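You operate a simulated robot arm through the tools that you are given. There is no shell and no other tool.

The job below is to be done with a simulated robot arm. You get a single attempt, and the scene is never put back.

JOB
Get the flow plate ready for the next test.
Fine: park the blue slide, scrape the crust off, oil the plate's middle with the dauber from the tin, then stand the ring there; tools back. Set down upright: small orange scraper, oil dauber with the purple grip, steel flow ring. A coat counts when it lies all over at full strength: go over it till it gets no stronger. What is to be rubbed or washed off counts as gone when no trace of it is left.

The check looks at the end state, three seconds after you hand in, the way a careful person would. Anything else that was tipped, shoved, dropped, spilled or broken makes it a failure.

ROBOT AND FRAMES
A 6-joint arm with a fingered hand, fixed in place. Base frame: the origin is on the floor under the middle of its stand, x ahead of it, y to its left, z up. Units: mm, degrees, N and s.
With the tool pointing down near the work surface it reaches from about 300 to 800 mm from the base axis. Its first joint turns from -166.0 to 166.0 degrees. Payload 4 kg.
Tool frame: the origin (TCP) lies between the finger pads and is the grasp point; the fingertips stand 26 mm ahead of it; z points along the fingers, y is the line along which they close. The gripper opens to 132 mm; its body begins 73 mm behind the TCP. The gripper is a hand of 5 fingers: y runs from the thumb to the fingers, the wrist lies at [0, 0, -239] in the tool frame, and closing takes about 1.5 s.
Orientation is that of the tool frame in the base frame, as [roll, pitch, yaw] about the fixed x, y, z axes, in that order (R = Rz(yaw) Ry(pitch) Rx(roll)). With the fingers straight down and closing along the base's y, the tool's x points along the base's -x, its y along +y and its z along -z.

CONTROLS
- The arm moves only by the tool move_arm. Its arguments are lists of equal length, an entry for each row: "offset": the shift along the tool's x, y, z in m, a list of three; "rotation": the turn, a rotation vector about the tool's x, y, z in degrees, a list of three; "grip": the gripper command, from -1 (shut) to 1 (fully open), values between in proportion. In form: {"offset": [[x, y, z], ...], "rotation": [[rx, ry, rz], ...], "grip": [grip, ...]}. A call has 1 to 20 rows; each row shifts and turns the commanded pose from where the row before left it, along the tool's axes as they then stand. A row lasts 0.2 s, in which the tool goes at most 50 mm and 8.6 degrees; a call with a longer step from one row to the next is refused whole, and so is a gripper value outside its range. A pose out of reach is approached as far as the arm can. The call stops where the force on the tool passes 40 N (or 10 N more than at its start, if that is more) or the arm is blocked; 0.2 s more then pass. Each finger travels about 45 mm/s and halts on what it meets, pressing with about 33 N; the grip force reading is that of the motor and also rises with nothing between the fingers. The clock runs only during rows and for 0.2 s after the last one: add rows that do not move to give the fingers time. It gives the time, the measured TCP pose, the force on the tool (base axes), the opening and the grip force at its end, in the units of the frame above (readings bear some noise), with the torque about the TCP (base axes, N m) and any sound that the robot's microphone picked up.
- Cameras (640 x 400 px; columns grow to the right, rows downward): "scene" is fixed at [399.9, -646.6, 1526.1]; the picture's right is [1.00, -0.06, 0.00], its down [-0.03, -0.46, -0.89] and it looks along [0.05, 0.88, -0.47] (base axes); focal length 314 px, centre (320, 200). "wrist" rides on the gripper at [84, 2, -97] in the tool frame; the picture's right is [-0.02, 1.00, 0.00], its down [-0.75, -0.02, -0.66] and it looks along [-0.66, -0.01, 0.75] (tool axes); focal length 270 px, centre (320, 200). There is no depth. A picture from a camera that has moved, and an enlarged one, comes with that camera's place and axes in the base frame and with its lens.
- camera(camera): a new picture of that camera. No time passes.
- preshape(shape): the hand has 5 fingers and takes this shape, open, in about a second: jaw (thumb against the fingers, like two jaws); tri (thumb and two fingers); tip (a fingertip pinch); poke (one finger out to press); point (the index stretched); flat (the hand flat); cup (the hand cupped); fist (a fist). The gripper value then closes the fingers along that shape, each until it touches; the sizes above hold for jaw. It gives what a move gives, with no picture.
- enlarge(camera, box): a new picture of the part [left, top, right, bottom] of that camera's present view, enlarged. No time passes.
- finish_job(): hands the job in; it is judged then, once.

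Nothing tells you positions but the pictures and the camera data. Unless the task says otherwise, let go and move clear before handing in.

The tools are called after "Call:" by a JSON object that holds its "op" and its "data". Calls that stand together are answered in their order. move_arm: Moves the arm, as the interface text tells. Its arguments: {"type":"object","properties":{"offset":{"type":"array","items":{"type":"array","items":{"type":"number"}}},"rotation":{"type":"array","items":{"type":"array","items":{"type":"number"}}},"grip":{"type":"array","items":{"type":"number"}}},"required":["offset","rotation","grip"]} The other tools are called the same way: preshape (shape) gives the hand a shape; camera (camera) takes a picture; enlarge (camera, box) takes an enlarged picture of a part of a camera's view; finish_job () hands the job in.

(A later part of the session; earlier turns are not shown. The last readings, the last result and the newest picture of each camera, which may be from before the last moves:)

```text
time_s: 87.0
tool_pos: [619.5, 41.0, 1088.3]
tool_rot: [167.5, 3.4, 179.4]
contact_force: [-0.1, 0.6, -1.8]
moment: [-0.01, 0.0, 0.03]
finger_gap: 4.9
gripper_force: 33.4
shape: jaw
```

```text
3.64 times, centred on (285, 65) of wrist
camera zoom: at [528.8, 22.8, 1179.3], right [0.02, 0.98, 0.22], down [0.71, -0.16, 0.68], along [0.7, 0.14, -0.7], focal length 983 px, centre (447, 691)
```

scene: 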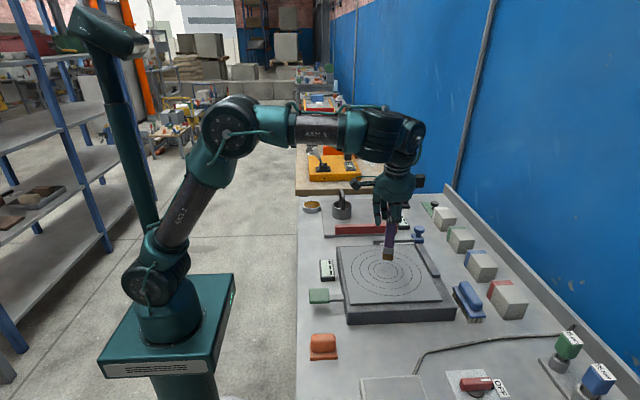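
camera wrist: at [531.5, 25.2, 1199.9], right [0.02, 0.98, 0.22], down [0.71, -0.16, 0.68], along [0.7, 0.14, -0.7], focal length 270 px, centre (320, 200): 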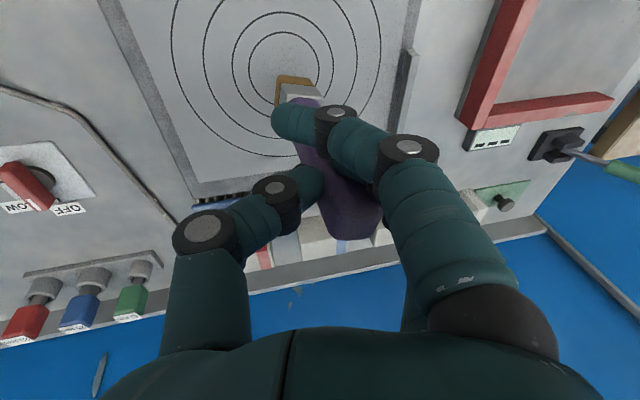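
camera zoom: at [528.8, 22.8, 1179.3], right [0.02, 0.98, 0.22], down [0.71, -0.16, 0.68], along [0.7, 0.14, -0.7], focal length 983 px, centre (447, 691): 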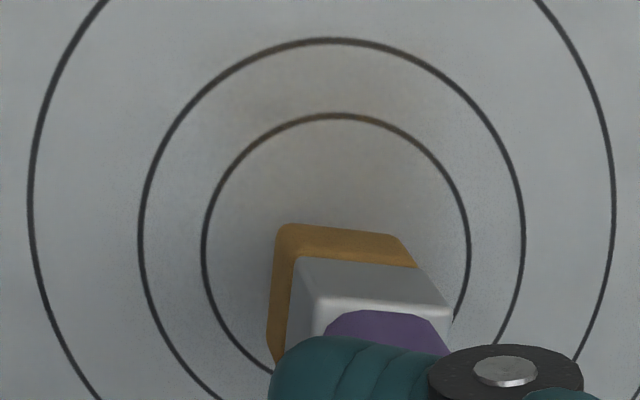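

Call:
{"op": "move_arm", "data": {"offset": [[-0.00026, 0.03145, -0.0033], [-0.00026, 0.03145, -0.0033], [0, 0, 0]], "rotation": [[0, 0, 0], [0, 0, 0], [0, 0, 0]], "grip": [-1, -1, -1]}}

Call:
{"op": "enlarge", "data": {"camera": "wrist", "box": [130, 0, 350, 160]}}

Call:
{"op": "enlarge", "data": {"camera": "scene", "box": [355, 230, 425, 290]}}

```text
time_s: 87.8
tool_pos: [622.1, 101.9, 1107.9]
tool_rot: [167.5, 3.4, 179.4]
contact_force: [-0.3, 0.3, -1.0]
moment: [-0.03, 0.01, -0.01]
finger_gap: 5.5
gripper_force: 32.7
shape: jaw
```

```text
2.50 times, centred on (240, 80) of wrist
camera zoom: at [529.9, 82.4, 1198.4], right [0.02, 0.98, 0.22], down [0.71, -0.16, 0.68], along [0.7, 0.14, -0.7], focal length 676 px, centre (520, 500)
```

zoom: 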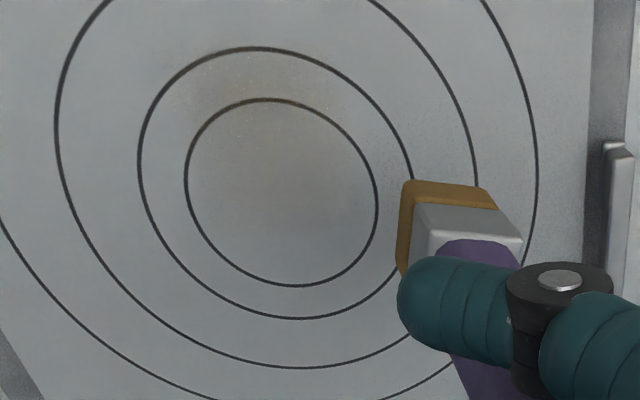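

```text
6.67 times, centred on (390, 260) of scene
camera zoom: at [399.9, -646.6, 1526.1], right [1.0, -0.06, 0.0], down [-0.03, -0.46, -0.89], along [0.05, 0.88, -0.47], focal length 2093 px, centre (-147, -200)
```

zoom: 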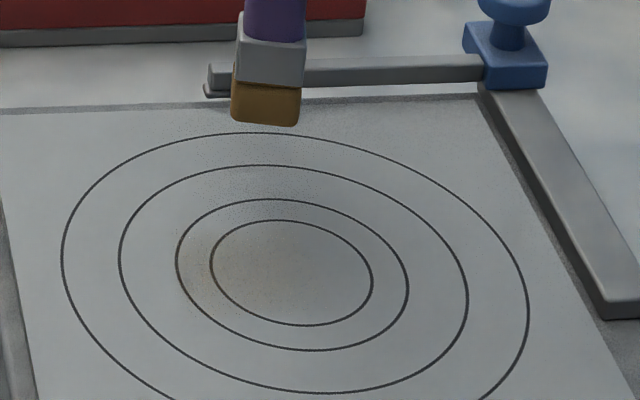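

Call:
{"op": "enlarge", "data": {"camera": "wrist", "box": [170, 5, 290, 125]}}

Call:
{"op": "enlarge", "data": {"camera": "scene", "box": [368, 250, 408, 288]}}

```text
3.33 times, centred on (230, 65) of wrist
camera zoom: at [529.9, 82.4, 1198.4], right [0.02, 0.98, 0.22], down [0.71, -0.16, 0.68], along [0.7, 0.14, -0.7], focal length 901 px, centre (620, 650)
```

zoom: 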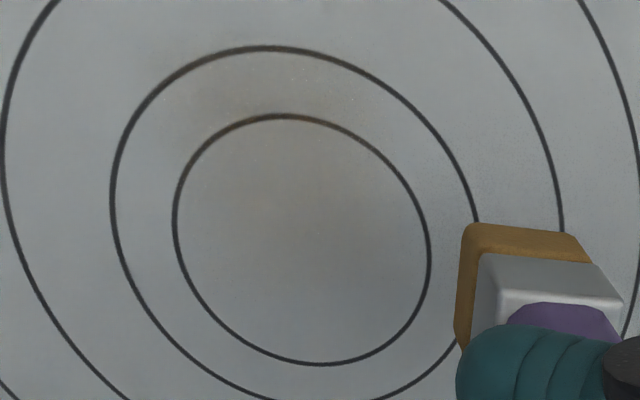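

```text
10.53 times, centred on (388, 269) of scene
camera zoom: at [399.9, -646.6, 1526.1], right [1.0, -0.06, 0.0], down [-0.03, -0.46, -0.89], along [0.05, 0.88, -0.47], focal length 3305 px, centre (-396, -526)
```

zoom: 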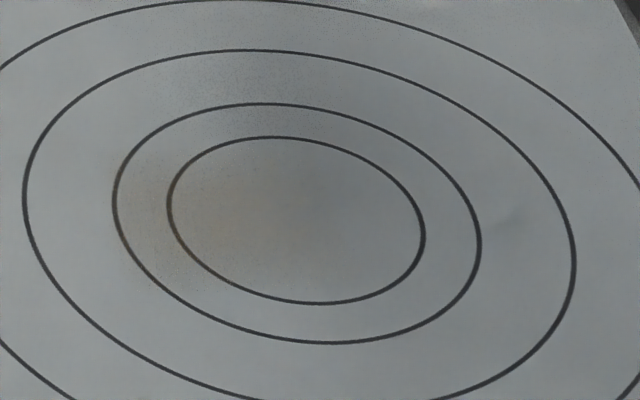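

The coat shows as a faint brown tint, mainly on the -x side of the inner circle. I'll make another press shifted +x and see how deposits build up.

Call:
{"op": "move_arm", "data": {"offset": [[-0.0082, -0.0339, 0.01245], [-0.0082, -0.0339, 0.01245], [0.00015, -0.00058, 0.0026], [0.00015, -0.00058, 0.0026], [0.00015, -0.00058, 0.0026], [6e-05, -0.00022, 0.00097], [0, 0, 0], [0, 0, 0], [0, 0, 0], [0, 0, 0]], "rotation": [[0, 0, 0], [0, 0, 0], [0, 0, 0], [0, 0, 0], [0, 0, 0], [0, 0, 0], [0, 0, 0], [0, 0, 0], [0, 0, 0], [0, 0, 0]], "grip": [-1, -1, -1, -1, -1, -1, -1, -1, -1, -1]}}

Call:
{"op": "enlarge", "data": {"camera": "wrist", "box": [220, 0, 350, 120]}}

Call:
{"op": "enlarge", "data": {"camera": "scene", "box": [360, 235, 420, 290]}}

```text
time_s: 90.0
tool_pos: [638.5, 40.3, 1061.8]
tool_rot: [167.5, 3.4, 179.4]
contact_force: [-0.3, -0.8, 7.7]
moment: [0.15, -0.04, -0.03]
finger_gap: 5.6
gripper_force: 32.8
shape: jaw
```

```text
3.33 times, centred on (285, 60) of wrist
camera zoom: at [547.1, 21.2, 1151.9], right [0.02, 0.98, 0.22], down [0.71, -0.16, 0.68], along [0.7, 0.14, -0.7], focal length 901 px, centre (437, 667)
```

zoom: 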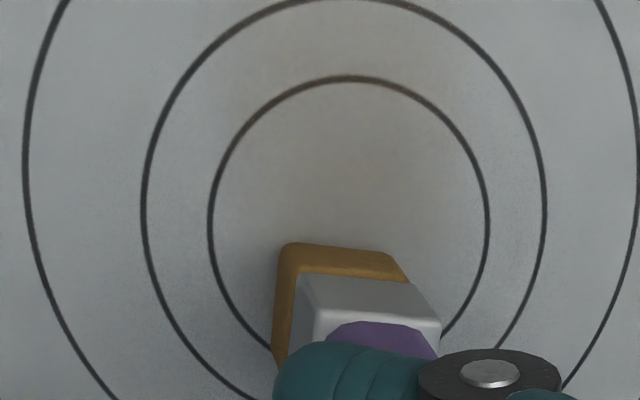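

```text
7.27 times, centred on (390, 262) of scene
camera zoom: at [399.9, -646.6, 1526.1], right [1.0, -0.06, 0.0], down [-0.03, -0.46, -0.89], along [0.05, 0.88, -0.47], focal length 2283 px, centre (-189, -254)
```

zoom: 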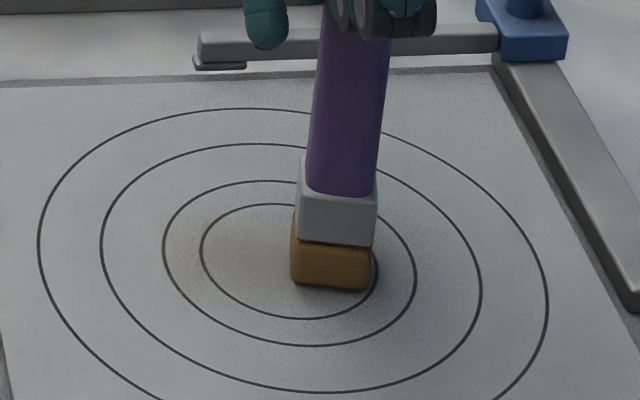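

Call:
{"op": "move_arm", "data": {"offset": [[-0.0006, 0.0022, -0.0097], [-0.0012, 0.0043, -0.0195], [-0.00026, 0.03145, -0.0033], [-0.00026, 0.03145, -0.0033], [0, 0, 0]], "rotation": [[0, 0, 0], [0, 0, 0], [0, 0, 0], [0, 0, 0], [0, 0, 0]], "grip": [-1, -1, -1, -1, -1]}}

Call:
{"op": "enlarge", "data": {"camera": "wrist", "box": [170, 0, 290, 120]}}

Call:
{"op": "enlarge", "data": {"camera": "scene", "box": [368, 250, 408, 288]}}

```text
time_s: 91.2
tool_pos: [639.6, 99.8, 1109.2]
tool_rot: [167.5, 3.5, 179.4]
contact_force: [-0.1, -0.3, -1.3]
moment: [0.05, -0.01, -0.01]
finger_gap: 5.4
gripper_force: 33.1
shape: jaw
```

```text
3.33 times, centred on (230, 60) of wrist
camera zoom: at [547.3, 81.7, 1201.5], right [0.02, 0.98, 0.22], down [0.71, -0.16, 0.68], along [0.7, 0.14, -0.7], focal length 901 px, centre (620, 667)
```

zoom: 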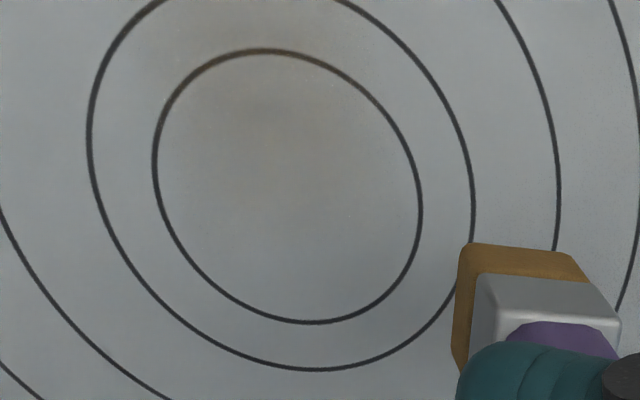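

```text
10.53 times, centred on (388, 269) of scene
camera zoom: at [399.9, -646.6, 1526.1], right [1.0, -0.06, 0.0], down [-0.03, -0.46, -0.89], along [0.05, 0.88, -0.47], focal length 3305 px, centre (-396, -526)
```

zoom: 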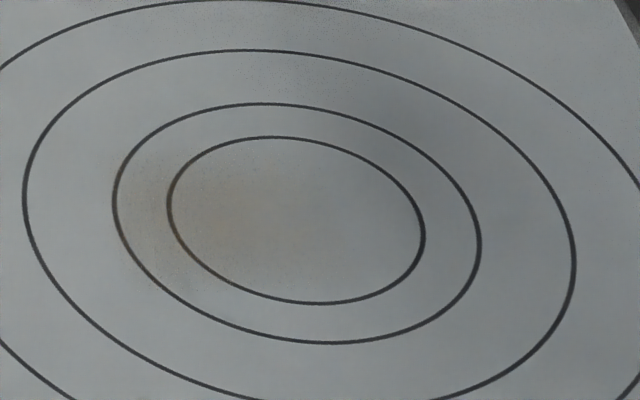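

Pressing alone adds little, so rubbing seems necessary. I'll try a light contact of about 2 N, sliding along y.

Call:
{"op": "move_arm", "data": {"offset": [[0.01315, -0.0387, 0.0128], [0.01315, -0.0387, 0.0128], [0.00016, -0.0006, 0.00273], [0, 0, 0], [0, 0, 0]], "rotation": [[0, 0, 0], [0, 0, 0], [0, 0, 0], [0, 0, 0], [0, 0, 0]], "grip": [-1, -1, -1, -1, -1]}}

```text
time_s: 92.4
tool_pos: [613.1, 30.3, 1064.1]
tool_rot: [167.5, 3.4, 179.4]
contact_force: [0.3, 0.2, -0.9]
moment: [-0.03, 0.02, 0.0]
finger_gap: 4.9
gripper_force: 33.2
shape: jaw
```

Call:
{"op": "move_arm", "data": {"offset": [[6e-05, -0.00022, 0.00097], [3e-05, -0.00011, 0.00048], [0, 0, 0]], "rotation": [[0, 0, 0], [0, 0, 0], [0, 0, 0]], "grip": [-1, -1, -1]}}

```text
time_s: 93.2
tool_pos: [614.3, 29.3, 1064.1]
tool_rot: [167.5, 3.5, 179.4]
contact_force: [0.2, 0.0, -1.4]
moment: [-0.03, -0.01, -0.02]
finger_gap: 5.3
gripper_force: 32.7
shape: jaw
```

Call:
{"op": "move_arm", "data": {"offset": [[3e-05, -0.00011, 0.00048], [0, 0, 0]], "rotation": [[0, 0, 0], [0, 0, 0]], "grip": [-1, -1]}}

```text
time_s: 93.8
tool_pos: [613.5, 29.5, 1063.1]
tool_rot: [167.5, 3.4, 179.4]
contact_force: [-0.8, 0.1, -1.5]
moment: [-0.03, 0.01, 0.01]
finger_gap: 4.9
gripper_force: 33.4
shape: jaw
```

Call:
{"op": "move_arm", "data": {"offset": [[3e-05, -0.00011, 0.00048], [3e-05, -0.00011, 0.00048], [0, 0, 0]], "rotation": [[0, 0, 0], [0, 0, 0], [0, 0, 0]], "grip": [-1, -1, -1]}}

```text
time_s: 94.6
tool_pos: [614.0, 29.8, 1062.7]
tool_rot: [167.6, 3.4, 179.3]
contact_force: [-0.2, 0.1, 0.6]
moment: [0.0, 0.0, 0.02]
finger_gap: 4.9
gripper_force: 32.8
shape: jaw
```

Call:
{"op": "move_arm", "data": {"offset": [[5e-05, 0.00488, 0.00108], [5e-05, 0.00488, 0.00108], [5e-05, 0.00488, 0.00108], [5e-05, 0.00488, 0.00108], [5e-05, 0.00488, 0.00108], [5e-05, 0.00488, 0.00108]], "rotation": [[0, 0, 0], [0, 0, 0], [0, 0, 0], [0, 0, 0], [0, 0, 0], [0, 0, 0]], "grip": [-1, -1, -1, -1, -1, -1]}}

Call:
{"op": "enlarge", "data": {"camera": "wrist", "box": [190, 0, 350, 120]}}

Call:
{"op": "enlarge", "data": {"camera": "scene", "box": [360, 235, 420, 290]}}

```text
time_s: 96.0
tool_pos: [613.3, 60.5, 1062.9]
tool_rot: [167.5, 3.3, 179.4]
contact_force: [-0.2, 0.0, -0.7]
moment: [-0.06, 0.02, 0.03]
finger_gap: 4.9
gripper_force: 33.0
shape: jaw
```

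```text
3.33 times, centred on (270, 60) of wrist
camera zoom: at [522.2, 41.9, 1152.6], right [0.02, 0.98, 0.22], down [0.71, -0.16, 0.68], along [0.7, 0.14, -0.7], focal length 901 px, centre (487, 667)
```

zoom: 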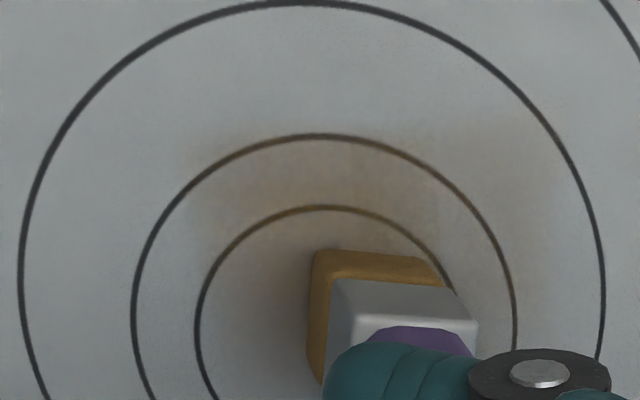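

```text
7.27 times, centred on (390, 262) of scene
camera zoom: at [399.9, -646.6, 1526.1], right [1.0, -0.06, 0.0], down [-0.03, -0.46, -0.89], along [0.05, 0.88, -0.47], focal length 2283 px, centre (-189, -254)
```

zoom: 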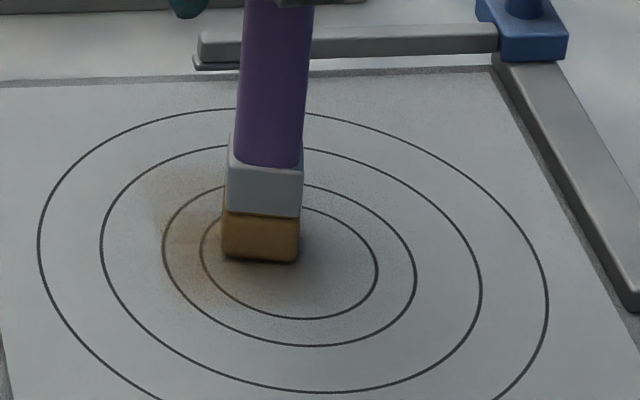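

Light sliding works: the tint grew where the pad moved. The pad seems to touch on its -x edge, so I'll tilt it flat by about 1.5° and continue with light strokes.

Call:
{"op": "move_arm", "data": {"offset": [[-0.00023, 0.0009, -0.0039], [0, 0, 0], [0.0106, 0.0108, 0.002], [0.0001, -0.00065, 0.0029], [0, 0, 0]], "rotation": [[0, 0, 0], [0, 1.5, 0], [0, 0, 0], [0, 0, 0], [0, 0, 0]], "grip": [-1, -1, -1, -1, -1]}}

Call:
{"op": "enlarge", "data": {"camera": "wrist", "box": [150, 0, 350, 130]}}

Call:
{"op": "enlarge", "data": {"camera": "scene", "box": [360, 235, 420, 290]}}

```text
time_s: 97.2
tool_pos: [603.2, 69.7, 1063.1]
tool_rot: [167.5, 1.8, 179.7]
contact_force: [0.0, -1.2, -1.3]
moment: [-0.04, -0.01, 0.04]
finger_gap: 5.1
gripper_force: 33.1
shape: jaw
```

```text
3.08 times, centred on (250, 65) of wrist
camera zoom: at [513.8, 52.0, 1155.8], right [0.02, 0.98, 0.22], down [0.73, -0.16, 0.66], along [0.68, 0.15, -0.72], focal length 832 px, centre (535, 615)
```

zoom: 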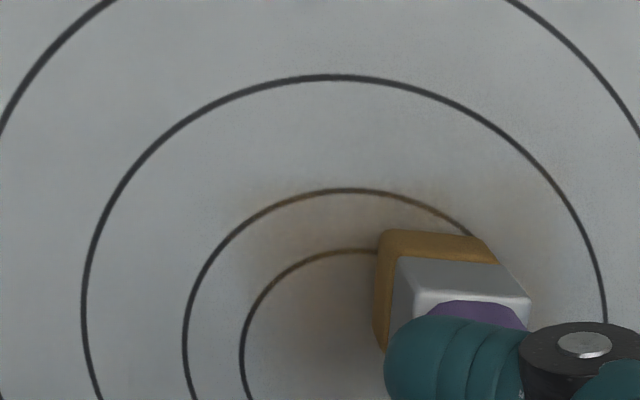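

```text
7.27 times, centred on (390, 262) of scene
camera zoom: at [399.9, -646.6, 1526.1], right [1.0, -0.06, 0.0], down [-0.03, -0.46, -0.89], along [0.05, 0.88, -0.47], focal length 2283 px, centre (-189, -254)
```

zoom: 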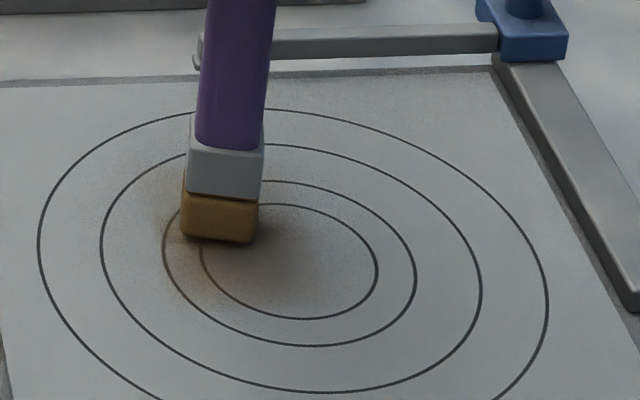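

Call:
{"op": "move_arm", "data": {"offset": [[3e-05, -0.00022, 0.00098], [0, 0, 0]], "rotation": [[0, 0, 0], [0, 0, 0]], "grip": [-1, -1]}}

```text
time_s: 97.8
tool_pos: [602.7, 70.7, 1061.2]
tool_rot: [167.5, 2.0, 179.7]
contact_force: [-0.3, -0.3, 2.2]
moment: [0.03, 0.01, -0.01]
finger_gap: 5.0
gripper_force: 33.4
shape: jaw
```

Call:
{"op": "move_arm", "data": {"offset": [[-6e-05, -0.0058, -0.0015], [-6e-05, -0.00586, -0.0013], [-6e-05, -0.00586, -0.0013], [-6e-05, -0.00586, -0.0013], [-6e-05, -0.00586, -0.0013], [-6e-05, -0.00586, -0.0013], [-6e-05, -0.00586, -0.0013], [-6e-05, -0.00586, -0.0013], [-6e-05, -0.00586, -0.0013], [-6e-05, -0.00586, -0.0013]], "rotation": [[0, 0, 0], [0, 0, 0], [0, 0, 0], [0, 0, 0], [0, 0, 0], [0, 0, 0], [0, 0, 0], [0, 0, 0], [0, 0, 0], [0, 0, 0]], "grip": [-1, -1, -1, -1, -1, -1, -1, -1, -1, -1]}}

Call:
{"op": "enlarge", "data": {"camera": "wrist", "box": [200, 0, 400, 130]}}

Call:
{"op": "enlarge", "data": {"camera": "scene", "box": [360, 235, 420, 290]}}

```text
time_s: 100.0
tool_pos: [604.2, 11.0, 1061.4]
tool_rot: [167.5, 1.8, 179.7]
contact_force: [1.1, 0.8, 1.7]
moment: [0.22, -0.07, 0.0]
finger_gap: 4.9
gripper_force: 33.5
shape: jaw
```

```text
3.08 times, centred on (300, 65) of wrist
camera zoom: at [515.0, -7.9, 1154.9], right [0.02, 0.98, 0.22], down [0.73, -0.16, 0.66], along [0.68, 0.15, -0.72], focal length 832 px, centre (382, 615)
```

zoom: 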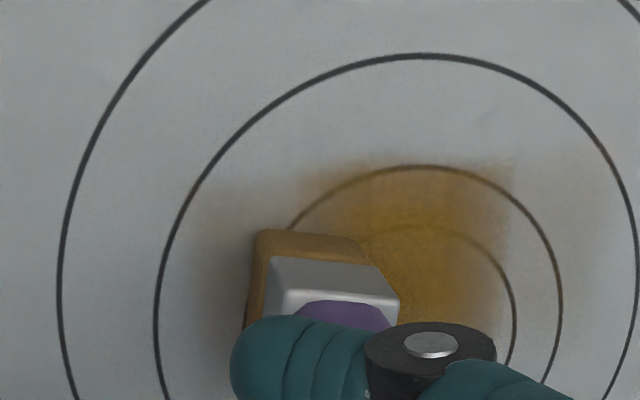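

```text
7.27 times, centred on (390, 262) of scene
camera zoom: at [399.9, -646.6, 1526.1], right [1.0, -0.06, 0.0], down [-0.03, -0.46, -0.89], along [0.05, 0.88, -0.47], focal length 2283 px, centre (-189, -254)
```

zoom: 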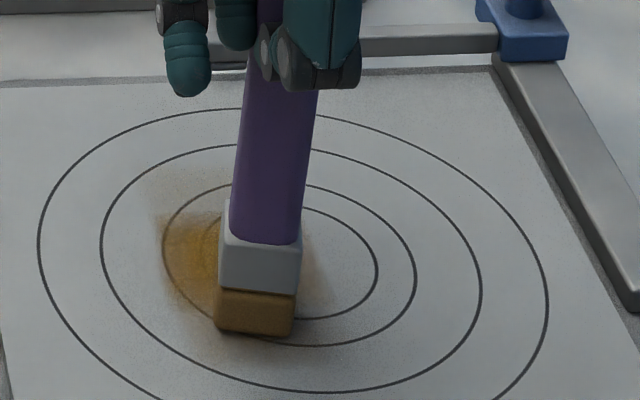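

A strong amber coat now appears where the pad lies flat. I'll keep making light strokes, shifting in x.

Call:
{"op": "move_arm", "data": {"offset": [[-0.00705, 0.00031, -0.00122], [-0.00695, -0.00034, 0.0017], [6e-05, 0.00586, 0.0013], [6e-05, 0.00586, 0.0013], [6e-05, 0.00586, 0.0013], [6e-05, 0.00586, 0.0013], [6e-05, 0.00586, 0.0013], [6e-05, 0.00586, 0.0013], [6e-05, 0.00586, 0.0013], [6e-05, 0.00586, 0.0013], [6e-05, 0.00586, 0.0013], [6e-05, 0.00586, 0.0013]], "rotation": [[0, 0, 0], [0, 0, 0], [0, 0, 0], [0, 0, 0], [0, 0, 0], [0, 0, 0], [0, 0, 0], [0, 0, 0], [0, 0, 0], [0, 0, 0], [0, 0, 0], [0, 0, 0]], "grip": [-1, -1, -1, -1, -1, -1, -1, -1, -1, -1, -1, -1]}}

Call:
{"op": "enlarge", "data": {"camera": "wrist", "box": [150, 0, 350, 130]}}

Call:
{"op": "enlarge", "data": {"camera": "scene", "box": [360, 235, 420, 290]}}

```text
time_s: 102.6
tool_pos: [616.7, 71.6, 1061.9]
tool_rot: [167.5, 1.8, 179.8]
contact_force: [0.7, 0.6, -1.5]
moment: [0.0, 0.05, 0.0]
finger_gap: 4.9
gripper_force: 32.7
shape: jaw
```

```text
3.08 times, centred on (250, 65) of wrist
camera zoom: at [528.0, 52.6, 1155.2], right [0.02, 0.98, 0.22], down [0.73, -0.16, 0.66], along [0.68, 0.15, -0.72], focal length 832 px, centre (535, 615)
```

zoom: 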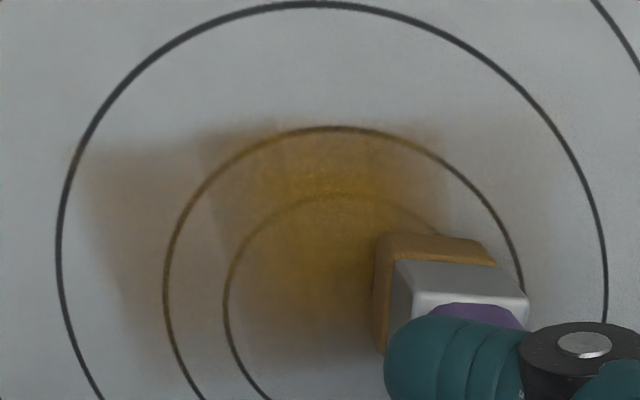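

```text
7.27 times, centred on (390, 262) of scene
camera zoom: at [399.9, -646.6, 1526.1], right [1.0, -0.06, 0.0], down [-0.03, -0.46, -0.89], along [0.05, 0.88, -0.47], focal length 2283 px, centre (-189, -254)
```

zoom: 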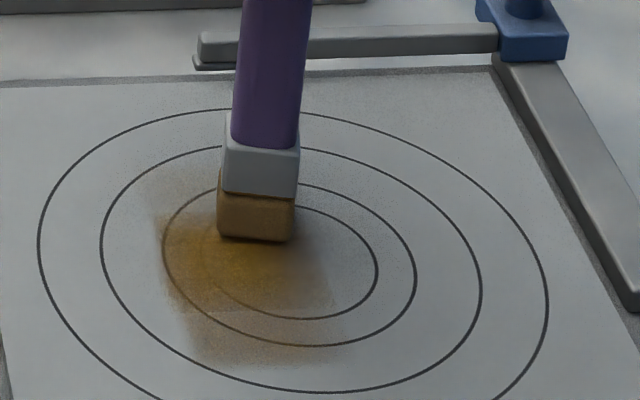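

Call:
{"op": "move_arm", "data": {"offset": [[-0.00601, 9e-05, -0.00028], [-0.00595, -0.0003, 0.00147], [-6e-05, -0.00586, -0.0013], [-6e-05, -0.00586, -0.0013], [-6e-05, -0.00586, -0.0013], [-6e-05, -0.00586, -0.0013], [-6e-05, -0.00586, -0.0013], [-6e-05, -0.00586, -0.0013], [-6e-05, -0.00586, -0.0013], [-6e-05, -0.00586, -0.0013]], "rotation": [[0, 0, 0], [0, 0, 0], [0, 0, 0], [0, 0, 0], [0, 0, 0], [0, 0, 0], [0, 0, 0], [0, 0, 0], [0, 0, 0], [0, 0, 0]], "grip": [-1, -1, -1, -1, -1, -1, -1, -1, -1, -1]}}

Call:
{"op": "enlarge", "data": {"camera": "wrist", "box": [180, 0, 380, 130]}}

Call:
{"op": "enlarge", "data": {"camera": "scene", "box": [360, 235, 420, 290]}}

```text
time_s: 104.8
tool_pos: [629.9, 22.9, 1060.7]
tool_rot: [167.6, 1.8, 179.8]
contact_force: [-0.8, 2.0, 9.8]
moment: [0.41, -0.09, 0.04]
finger_gap: 5.0
gripper_force: 33.2
shape: jaw
```

```text
3.08 times, centred on (280, 65) of wrist
camera zoom: at [540.6, 3.9, 1153.9], right [0.02, 0.98, 0.22], down [0.73, -0.16, 0.66], along [0.68, 0.15, -0.72], focal length 832 px, centre (443, 615)
```

zoom: 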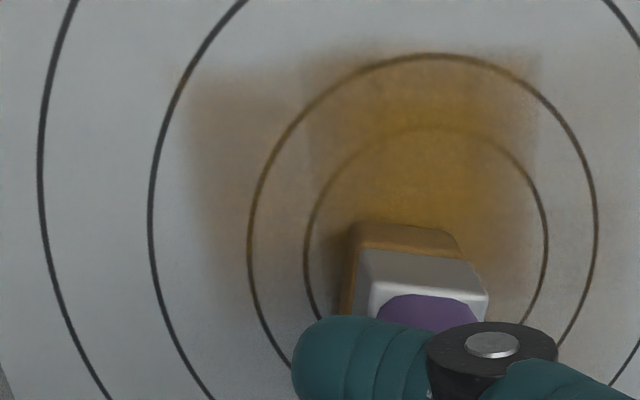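

```text
7.27 times, centred on (390, 262) of scene
camera zoom: at [399.9, -646.6, 1526.1], right [1.0, -0.06, 0.0], down [-0.03, -0.46, -0.89], along [0.05, 0.88, -0.47], focal length 2283 px, centre (-189, -254)
```

zoom: 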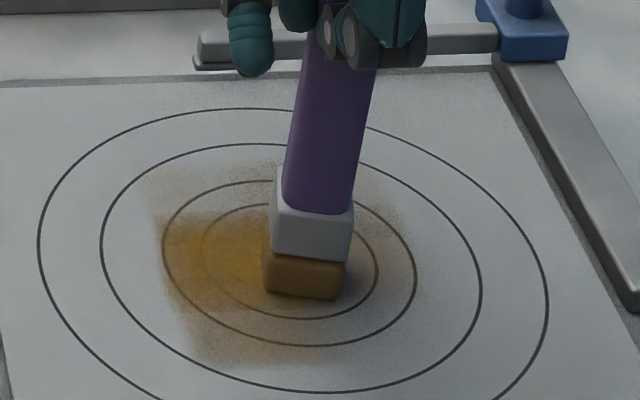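

Call:
{"op": "move_arm", "data": {"offset": [[-0.0003, 0.0022, -0.0098], [-0.0003, 0.0022, -0.0098], [0, 0, 0]], "rotation": [[0, 0, 0], [0, 0, 0], [0, 0, 0]], "grip": [-1, -1, -1]}}

Call:
{"op": "enlarge", "data": {"camera": "wrist", "box": [180, 0, 380, 130]}}

Call:
{"op": "enlarge", "data": {"camera": "scene", "box": [350, 190, 430, 290]}}

```text
time_s: 105.6
tool_pos: [630.6, 23.5, 1080.7]
tool_rot: [167.5, 1.8, 179.7]
contact_force: [-0.7, -0.7, -1.7]
moment: [-0.01, -0.02, -0.04]
finger_gap: 5.2
gripper_force: 33.2
shape: jaw
```

```text
3.08 times, centred on (280, 65) of wrist
camera zoom: at [540.5, 3.8, 1174.2], right [0.02, 0.98, 0.22], down [0.73, -0.16, 0.66], along [0.68, 0.15, -0.72], focal length 832 px, centre (443, 615)
```

zoom: 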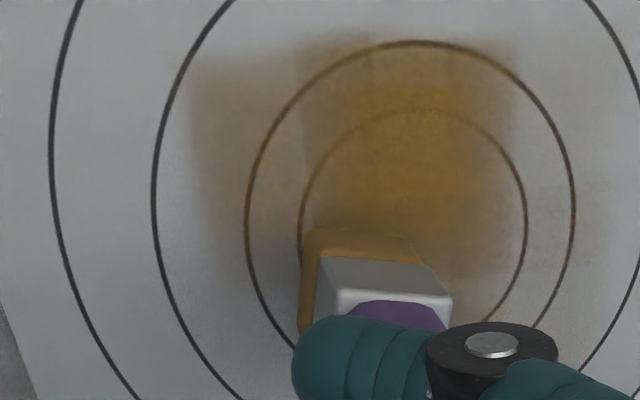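

```text
4.00 times, centred on (390, 240) of scene
camera zoom: at [399.9, -646.6, 1526.1], right [1.0, -0.06, 0.0], down [-0.03, -0.46, -0.89], along [0.05, 0.88, -0.47], focal length 1256 px, centre (40, 40)
```

zoom: 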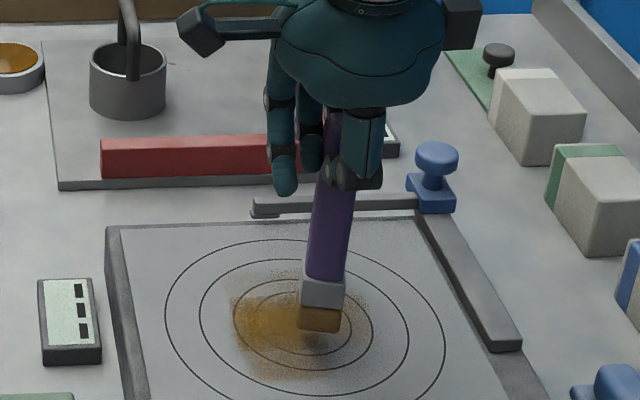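

Call:
{"op": "move_arm", "data": {"offset": [[-0.00444, -0.00275, 0.008], [-0.00444, -0.00275, 0.008], [7e-05, -0.00043, 0.00195], [0, 0, 0]], "rotation": [[0, 0, 0], [0, 0, 0], [0, 0, 0], [0, 0, 0]], "grip": [-1, -1, -1, -1]}}

```text
time_s: 106.6
tool_pos: [639.4, 20.5, 1063.2]
tool_rot: [167.5, 1.9, 179.8]
contact_force: [0.2, -0.5, -1.9]
moment: [-0.01, -0.02, -0.02]
finger_gap: 4.7
gripper_force: 33.3
shape: jaw
```

Call:
{"op": "move_arm", "data": {"offset": [[5e-05, -0.00032, 0.00146], [6e-05, 0.00586, 0.0013], [6e-05, 0.00586, 0.0013], [6e-05, 0.00586, 0.0013], [6e-05, 0.00586, 0.0013], [6e-05, 0.00586, 0.0013], [6e-05, 0.00586, 0.0013], [6e-05, 0.00586, 0.0013]], "rotation": [[0, 0, 0], [0, 0, 0], [0, 0, 0], [0, 0, 0], [0, 0, 0], [0, 0, 0], [0, 0, 0], [0, 0, 0]], "grip": [-1, -1, -1, -1, -1, -1, -1, -1]}}

Call:
{"op": "enlarge", "data": {"camera": "wrist", "box": [150, 0, 350, 130]}}

Call:
{"op": "enlarge", "data": {"camera": "scene", "box": [360, 235, 420, 290]}}

```text
time_s: 108.4
tool_pos: [638.6, 63.4, 1060.1]
tool_rot: [167.5, 1.9, 179.7]
contact_force: [-0.4, 0.0, 2.1]
moment: [-0.1, 0.04, 0.03]
finger_gap: 5.3
gripper_force: 32.7
shape: jaw
```

```text
3.08 times, centred on (250, 65) of wrist
camera zoom: at [549.4, 44.2, 1154.2], right [0.02, 0.98, 0.22], down [0.73, -0.16, 0.66], along [0.68, 0.15, -0.72], focal length 832 px, centre (535, 615)
```

zoom: 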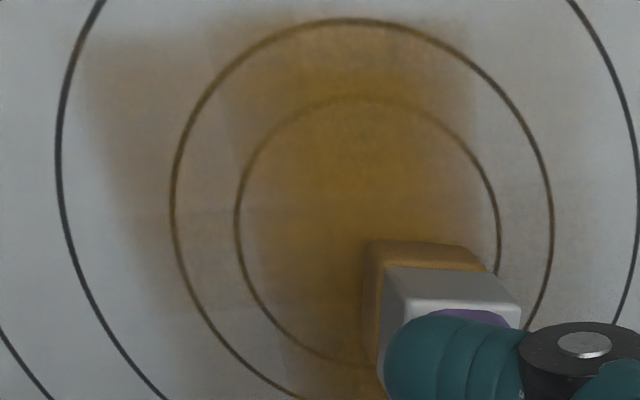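

```text
7.27 times, centred on (390, 262) of scene
camera zoom: at [399.9, -646.6, 1526.1], right [1.0, -0.06, 0.0], down [-0.03, -0.46, -0.89], along [0.05, 0.88, -0.47], focal length 2283 px, centre (-189, -254)
```

zoom: 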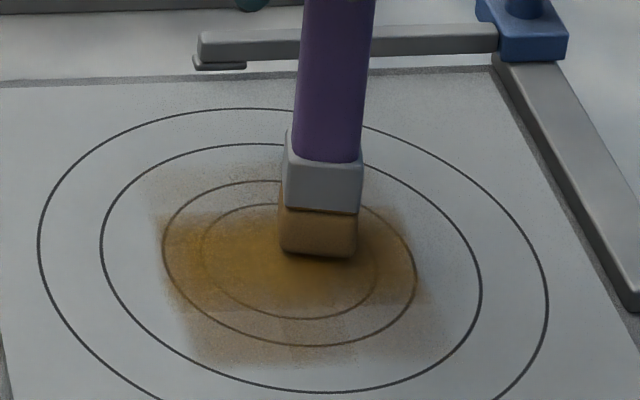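

Call:
{"op": "move_arm", "data": {"offset": [[-8e-05, -0.00577, -0.0017], [-6e-05, -0.00586, -0.0013], [-6e-05, -0.00586, -0.0013], [-6e-05, -0.00586, -0.0013], [-6e-05, -0.00586, -0.0013], [-6e-05, -0.00586, -0.0013], [-6e-05, -0.00586, -0.0013], [6e-05, 0.00586, 0.0013], [6e-05, 0.00586, 0.0013], [6e-05, 0.00586, 0.0013], [6e-05, 0.00586, 0.0013], [6e-05, 0.00586, 0.0013], [6e-05, 0.00586, 0.0013], [6e-05, 0.00586, 0.0013]], "rotation": [[0, 0, 0], [0, 0, 0], [0, 0, 0], [0, 0, 0], [0, 0, 0], [0, 0, 0], [0, 0, 0], [0, 0, 0], [0, 0, 0], [0, 0, 0], [0, 0, 0], [0, 0, 0], [0, 0, 0], [0, 0, 0]], "grip": [-1, -1, -1, -1, -1, -1, -1, -1, -1, -1, -1, -1, -1, -1]}}

Call:
{"op": "enlarge", "data": {"camera": "wrist", "box": [150, 0, 350, 130]}}

Call:
{"op": "enlarge", "data": {"camera": "scene", "box": [360, 235, 420, 290]}}

```text
time_s: 111.4
tool_pos: [637.8, 63.7, 1061.2]
tool_rot: [167.6, 1.9, 179.7]
contact_force: [-0.5, 0.6, -1.0]
moment: [0.02, 0.0, 0.01]
finger_gap: 5.1
gripper_force: 32.9
shape: jaw
```

```text
3.08 times, centred on (250, 65) of wrist
camera zoom: at [549.1, 44.3, 1154.6], right [0.02, 0.98, 0.22], down [0.73, -0.16, 0.66], along [0.68, 0.15, -0.72], focal length 832 px, centre (535, 615)
```

zoom: 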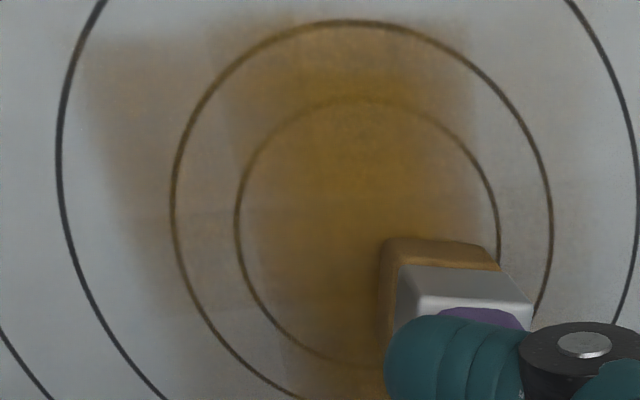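

```text
7.27 times, centred on (390, 262) of scene
camera zoom: at [399.9, -646.6, 1526.1], right [1.0, -0.06, 0.0], down [-0.03, -0.46, -0.89], along [0.05, 0.88, -0.47], focal length 2283 px, centre (-189, -254)
```

zoom: 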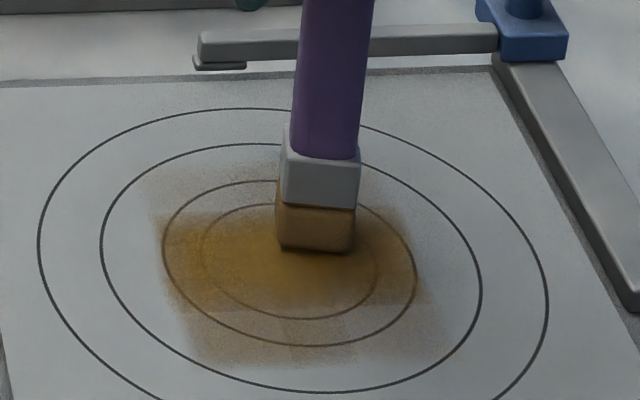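

The coat is building up well. The pad looks paler, so I'll lift off, look at the whole area, and then dip again.

Call:
{"op": "move_arm", "data": {"offset": [[-0.0003, 0.0022, -0.0098], [-0.001, 0.0065, -0.0293], [0.0004, 0.039, 0.0087], [0.0004, 0.039, 0.0087], [0, 0, 0]], "rotation": [[0, 0, 0], [0, 0, 0], [0, 0, 0], [0, 0, 0], [0, 0, 0]], "grip": [-1, -1, -1, -1, -1]}}

Call:
{"op": "enlarge", "data": {"camera": "wrist", "box": [80, 0, 340, 160]}}

Call:
{"op": "enlarge", "data": {"camera": "scene", "box": [360, 235, 420, 290]}}

Call:
{"op": "enlarge", "data": {"camera": "scene", "box": [340, 160, 440, 260]}}

```text
time_s: 112.6
tool_pos: [638.2, 144.1, 1100.0]
tool_rot: [167.5, 2.0, 179.7]
contact_force: [-0.5, 0.3, -0.7]
moment: [-0.02, 0.02, 0.03]
finger_gap: 4.8
gripper_force: 33.2
shape: jaw
```

```text
2.46 times, centred on (210, 80) of wrist
camera zoom: at [549.0, 124.6, 1193.7], right [0.02, 0.98, 0.22], down [0.73, -0.16, 0.66], along [0.68, 0.15, -0.72], focal length 665 px, centre (591, 495)
```

zoom: 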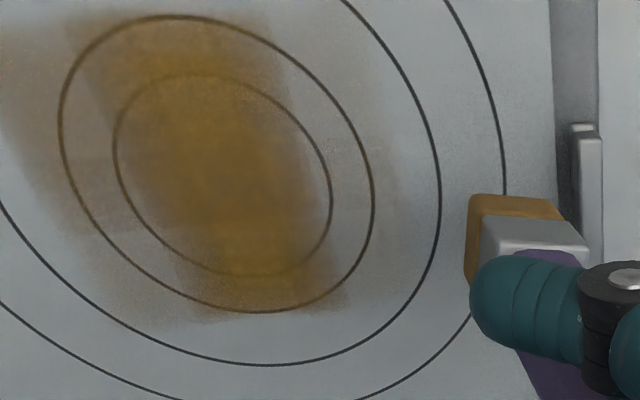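

```text
7.27 times, centred on (390, 262) of scene
camera zoom: at [399.9, -646.6, 1526.1], right [1.0, -0.06, 0.0], down [-0.03, -0.46, -0.89], along [0.05, 0.88, -0.47], focal length 2283 px, centre (-189, -254)
```

zoom: 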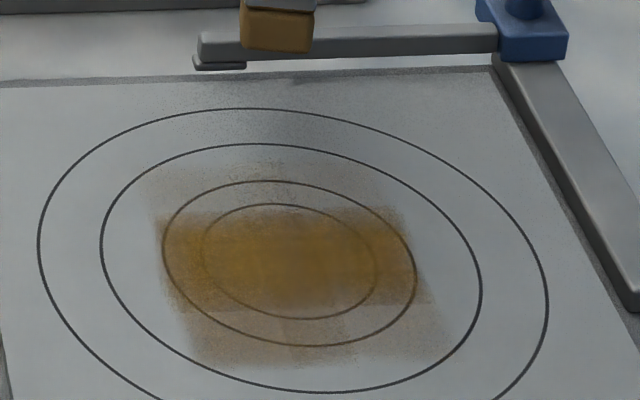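

```text
4.00 times, centred on (390, 210) of scene
camera zoom: at [399.9, -646.6, 1526.1], right [1.0, -0.06, 0.0], down [-0.03, -0.46, -0.89], along [0.05, 0.88, -0.47], focal length 1256 px, centre (40, 160)
```

zoom: 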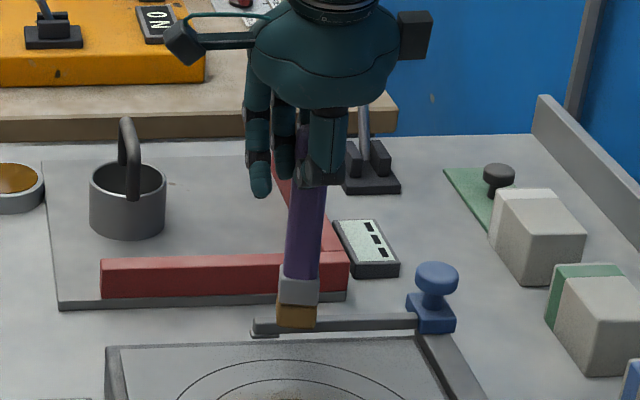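

Call:
{"op": "move_arm", "data": {"offset": [[0.00885, -0.03445, 0.00945], [0.00885, -0.03445, 0.00945], [0.0001, -0.00065, 0.0029], [5e-05, -0.00033, 0.00146], [0, 0, 0]], "rotation": [[0, 0, 0], [0, 0, 0], [0, 0, 0], [0, 0, 0], [0, 0, 0]], "grip": [-1, -1, -1, -1, -1]}}

```text
time_s: 113.8
tool_pos: [621.2, 79.4, 1062.3]
tool_rot: [167.5, 1.9, 179.6]
contact_force: [0.4, 0.0, -1.0]
moment: [0.0, 0.0, 0.02]
finger_gap: 4.7
gripper_force: 32.7
shape: jaw
```

Call:
{"op": "move_arm", "data": {"offset": [[3e-05, -0.00017, 0.00078], [-6e-05, -0.00586, -0.0013], [-6e-05, -0.00586, -0.0013], [-6e-05, -0.00586, -0.0013], [-6e-05, -0.00586, -0.0013], [-6e-05, -0.00586, -0.0013], [-6e-05, -0.00586, -0.0013], [-6e-05, -0.00586, -0.0013], [-6e-05, -0.00586, -0.0013], [-6e-05, -0.00586, -0.0013], [-6e-05, -0.00586, -0.0013], [-6e-05, -0.00586, -0.0013], [-6e-05, -0.00586, -0.0013]], "rotation": [[0, 0, 0], [0, 0, 0], [0, 0, 0], [0, 0, 0], [0, 0, 0], [0, 0, 0], [0, 0, 0], [0, 0, 0], [0, 0, 0], [0, 0, 0], [0, 0, 0], [0, 0, 0], [0, 0, 0]], "grip": [-1, -1, -1, -1, -1, -1, -1, -1, -1, -1, -1, -1, -1]}}

Call:
{"op": "enlarge", "data": {"camera": "wrist", "box": [200, 0, 460, 160]}}

Call:
{"op": "enlarge", "data": {"camera": "scene", "box": [360, 235, 420, 290]}}

```text
time_s: 116.6
tool_pos: [622.0, 7.2, 1063.0]
tool_rot: [167.5, 1.9, 179.8]
contact_force: [0.3, 0.1, -0.9]
moment: [-0.03, 0.01, 0.01]
finger_gap: 4.9
gripper_force: 33.1
shape: jaw
```

```text
2.46 times, centred on (330, 80) of wrist
camera zoom: at [532.7, -11.9, 1155.5], right [0.02, 0.98, 0.22], down [0.73, -0.16, 0.66], along [0.68, 0.15, -0.72], focal length 665 px, centre (295, 495)
```

zoom: 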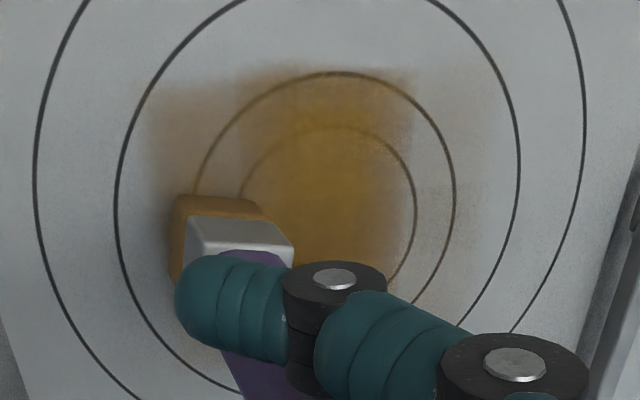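

```text
7.27 times, centred on (390, 262) of scene
camera zoom: at [399.9, -646.6, 1526.1], right [1.0, -0.06, 0.0], down [-0.03, -0.46, -0.89], along [0.05, 0.88, -0.47], focal length 2283 px, centre (-189, -254)
```

zoom: 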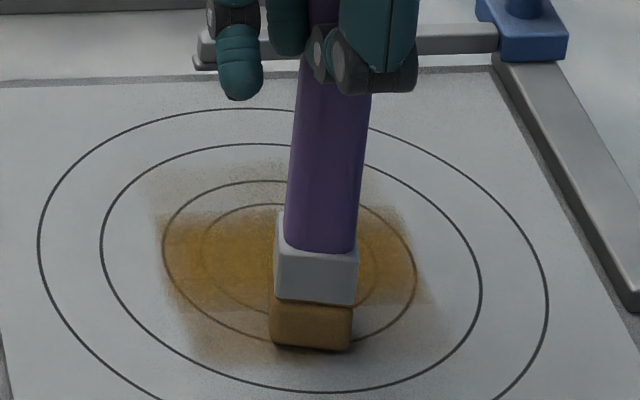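

Call:
{"op": "move_arm", "data": {"offset": [[3e-05, -0.00022, 0.00098], [0, 0, 0]], "rotation": [[0, 0, 0], [0, 0, 0]], "grip": [-1, -1]}}

```text
time_s: 117.2
tool_pos: [621.8, 6.8, 1062.4]
tool_rot: [167.4, 1.9, 179.8]
contact_force: [0.8, -0.2, -0.7]
moment: [0.03, -0.01, -0.02]
finger_gap: 4.8
gripper_force: 33.3
shape: jaw
```

Call:
{"op": "move_arm", "data": {"offset": [[3e-05, -0.00022, 0.00098], [0, 0, 0]], "rotation": [[0, 0, 0], [0, 0, 0]], "grip": [-1, -1]}}

```text
time_s: 117.8
tool_pos: [622.2, 5.9, 1061.0]
tool_rot: [167.4, 2.0, 179.7]
contact_force: [-0.1, 0.2, 6.5]
moment: [0.11, -0.03, 0.0]
finger_gap: 4.6
gripper_force: 32.8
shape: jaw
```

Call:
{"op": "move_arm", "data": {"offset": [[6e-05, 0.00586, 0.0012], [6e-05, 0.00586, 0.0013], [6e-05, 0.00586, 0.0013], [6e-05, 0.00586, 0.0013], [6e-05, 0.00586, 0.0013], [6e-05, 0.00586, 0.0013], [6e-05, 0.00586, 0.0013], [6e-05, 0.00586, 0.0013], [6e-05, 0.00586, 0.0013], [6e-05, 0.00586, 0.0013], [6e-05, 0.00586, 0.0013], [6e-05, 0.00586, 0.0013]], "rotation": [[0, 0, 0], [0, 0, 0], [0, 0, 0], [0, 0, 0], [0, 0, 0], [0, 0, 0], [0, 0, 0], [0, 0, 0], [0, 0, 0], [0, 0, 0], [0, 0, 0], [0, 0, 0]], "grip": [-1, -1, -1, -1, -1, -1, -1, -1, -1, -1, -1, -1]}}

Call:
{"op": "enlarge", "data": {"camera": "wrist", "box": [100, 0, 360, 160]}}

Call:
{"op": "enlarge", "data": {"camera": "scene", "box": [360, 235, 420, 290]}}

```text
time_s: 120.4
tool_pos: [620.9, 79.2, 1060.8]
tool_rot: [167.5, 2.1, 179.7]
contact_force: [-0.5, -1.8, 5.9]
moment: [-0.19, 0.06, -0.02]
finger_gap: 5.2
gripper_force: 32.8
shape: jaw
```

```text
2.46 times, centred on (230, 80) of wrist
camera zoom: at [531.5, 61.2, 1153.4], right [0.02, 0.98, 0.22], down [0.73, -0.16, 0.66], along [0.68, 0.15, -0.71], focal length 665 px, centre (542, 495)
```

zoom: 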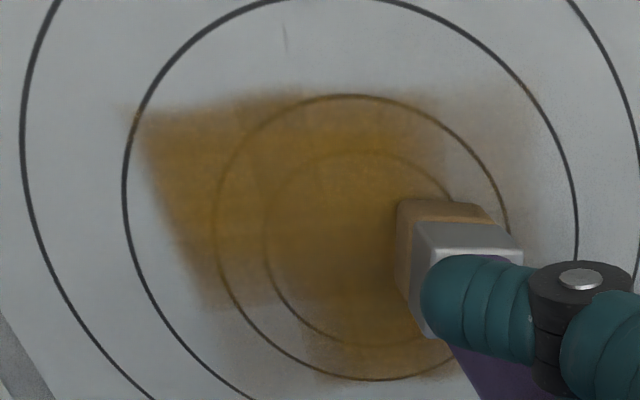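

```text
7.27 times, centred on (390, 262) of scene
camera zoom: at [399.9, -646.6, 1526.1], right [1.0, -0.06, 0.0], down [-0.03, -0.46, -0.89], along [0.05, 0.88, -0.47], focal length 2283 px, centre (-189, -254)
```

zoom: 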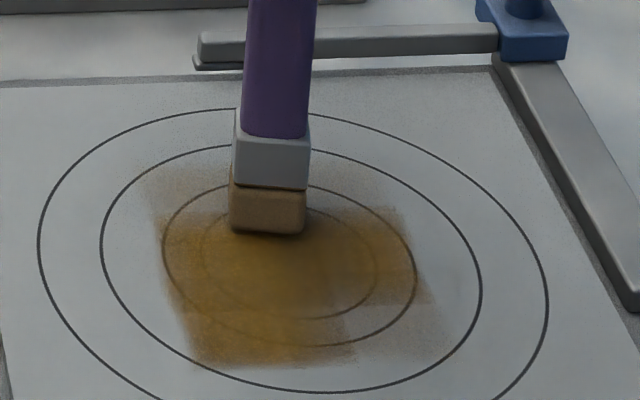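

Call:
{"op": "move_arm", "data": {"offset": [[-0.0242, 0.00124, -0.005], [0.0001, -0.00065, 0.0029], [9e-05, -0.00058, 0.0026], [0, 0, 0]], "rotation": [[0, 0, 0], [0, 0, 0], [0, 0, 0], [0, 0, 0]], "grip": [-1, -1, -1, -1]}}

```text
time_s: 121.4
tool_pos: [645.3, 80.4, 1062.0]
tool_rot: [167.5, 2.0, 179.6]
contact_force: [0.5, 0.2, 3.6]
moment: [0.06, 0.0, -0.03]
finger_gap: 4.7
gripper_force: 33.4
shape: jaw
```

Call:
{"op": "move_arm", "data": {"offset": [[-6e-05, -0.00586, -0.0013], [-6e-05, -0.00586, -0.0013], [-6e-05, -0.00586, -0.0013], [-6e-05, -0.00586, -0.0013], [-6e-05, -0.00586, -0.0013], [-6e-05, -0.00586, -0.0013], [-6e-05, -0.00586, -0.0013], [-6e-05, -0.00586, -0.0013], [-6e-05, -0.00586, -0.0013], [-6e-05, -0.00586, -0.0013], [-6e-05, -0.00586, -0.0013], [-6e-05, -0.00586, -0.0013], [0, 0, 0]], "rotation": [[0, 0, 0], [0, 0, 0], [0, 0, 0], [0, 0, 0], [0, 0, 0], [0, 0, 0], [0, 0, 0], [0, 0, 0], [0, 0, 0], [0, 0, 0], [0, 0, 0], [0, 0, 0], [0, 0, 0]], "grip": [-1, -1, -1, -1, -1, -1, -1, -1, -1, -1, -1, -1, -1]}}

Call:
{"op": "enlarge", "data": {"camera": "wrist", "box": [180, 0, 440, 160]}}

Call:
{"op": "enlarge", "data": {"camera": "scene", "box": [360, 235, 420, 290]}}

```text
time_s: 124.2
tool_pos: [646.1, 7.7, 1060.9]
tool_rot: [167.4, 1.9, 179.7]
contact_force: [-0.3, 1.8, 3.0]
moment: [0.26, -0.09, 0.02]
finger_gap: 4.1
gripper_force: 33.1
shape: jaw
```

```text
2.46 times, centred on (310, 80) of wrist
camera zoom: at [557.2, -11.8, 1153.8], right [0.02, 0.98, 0.22], down [0.73, -0.16, 0.66], along [0.68, 0.15, -0.72], focal length 665 px, centre (345, 495)
```

zoom: 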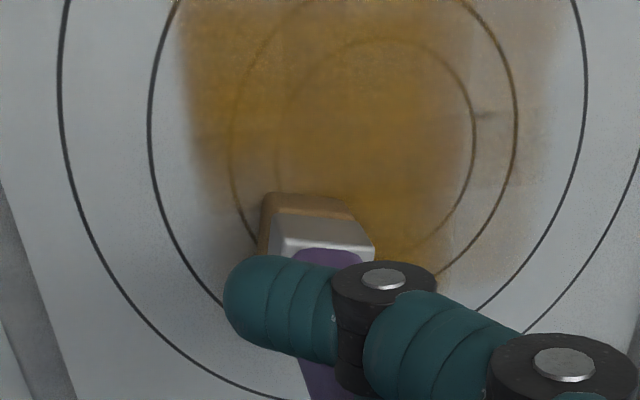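

```text
7.27 times, centred on (390, 262) of scene
camera zoom: at [399.9, -646.6, 1526.1], right [1.0, -0.06, 0.0], down [-0.03, -0.46, -0.89], along [0.05, 0.88, -0.47], focal length 2283 px, centre (-189, -254)
```

zoom: 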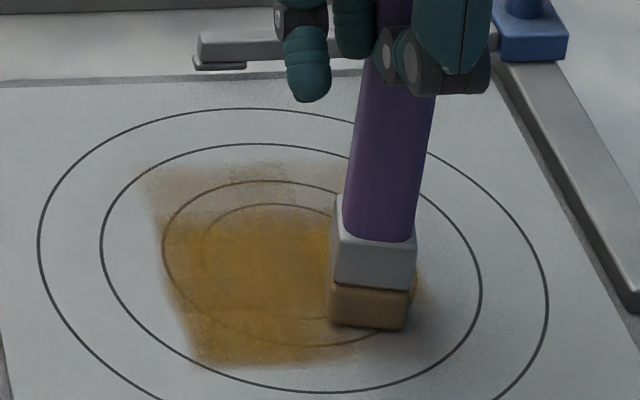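

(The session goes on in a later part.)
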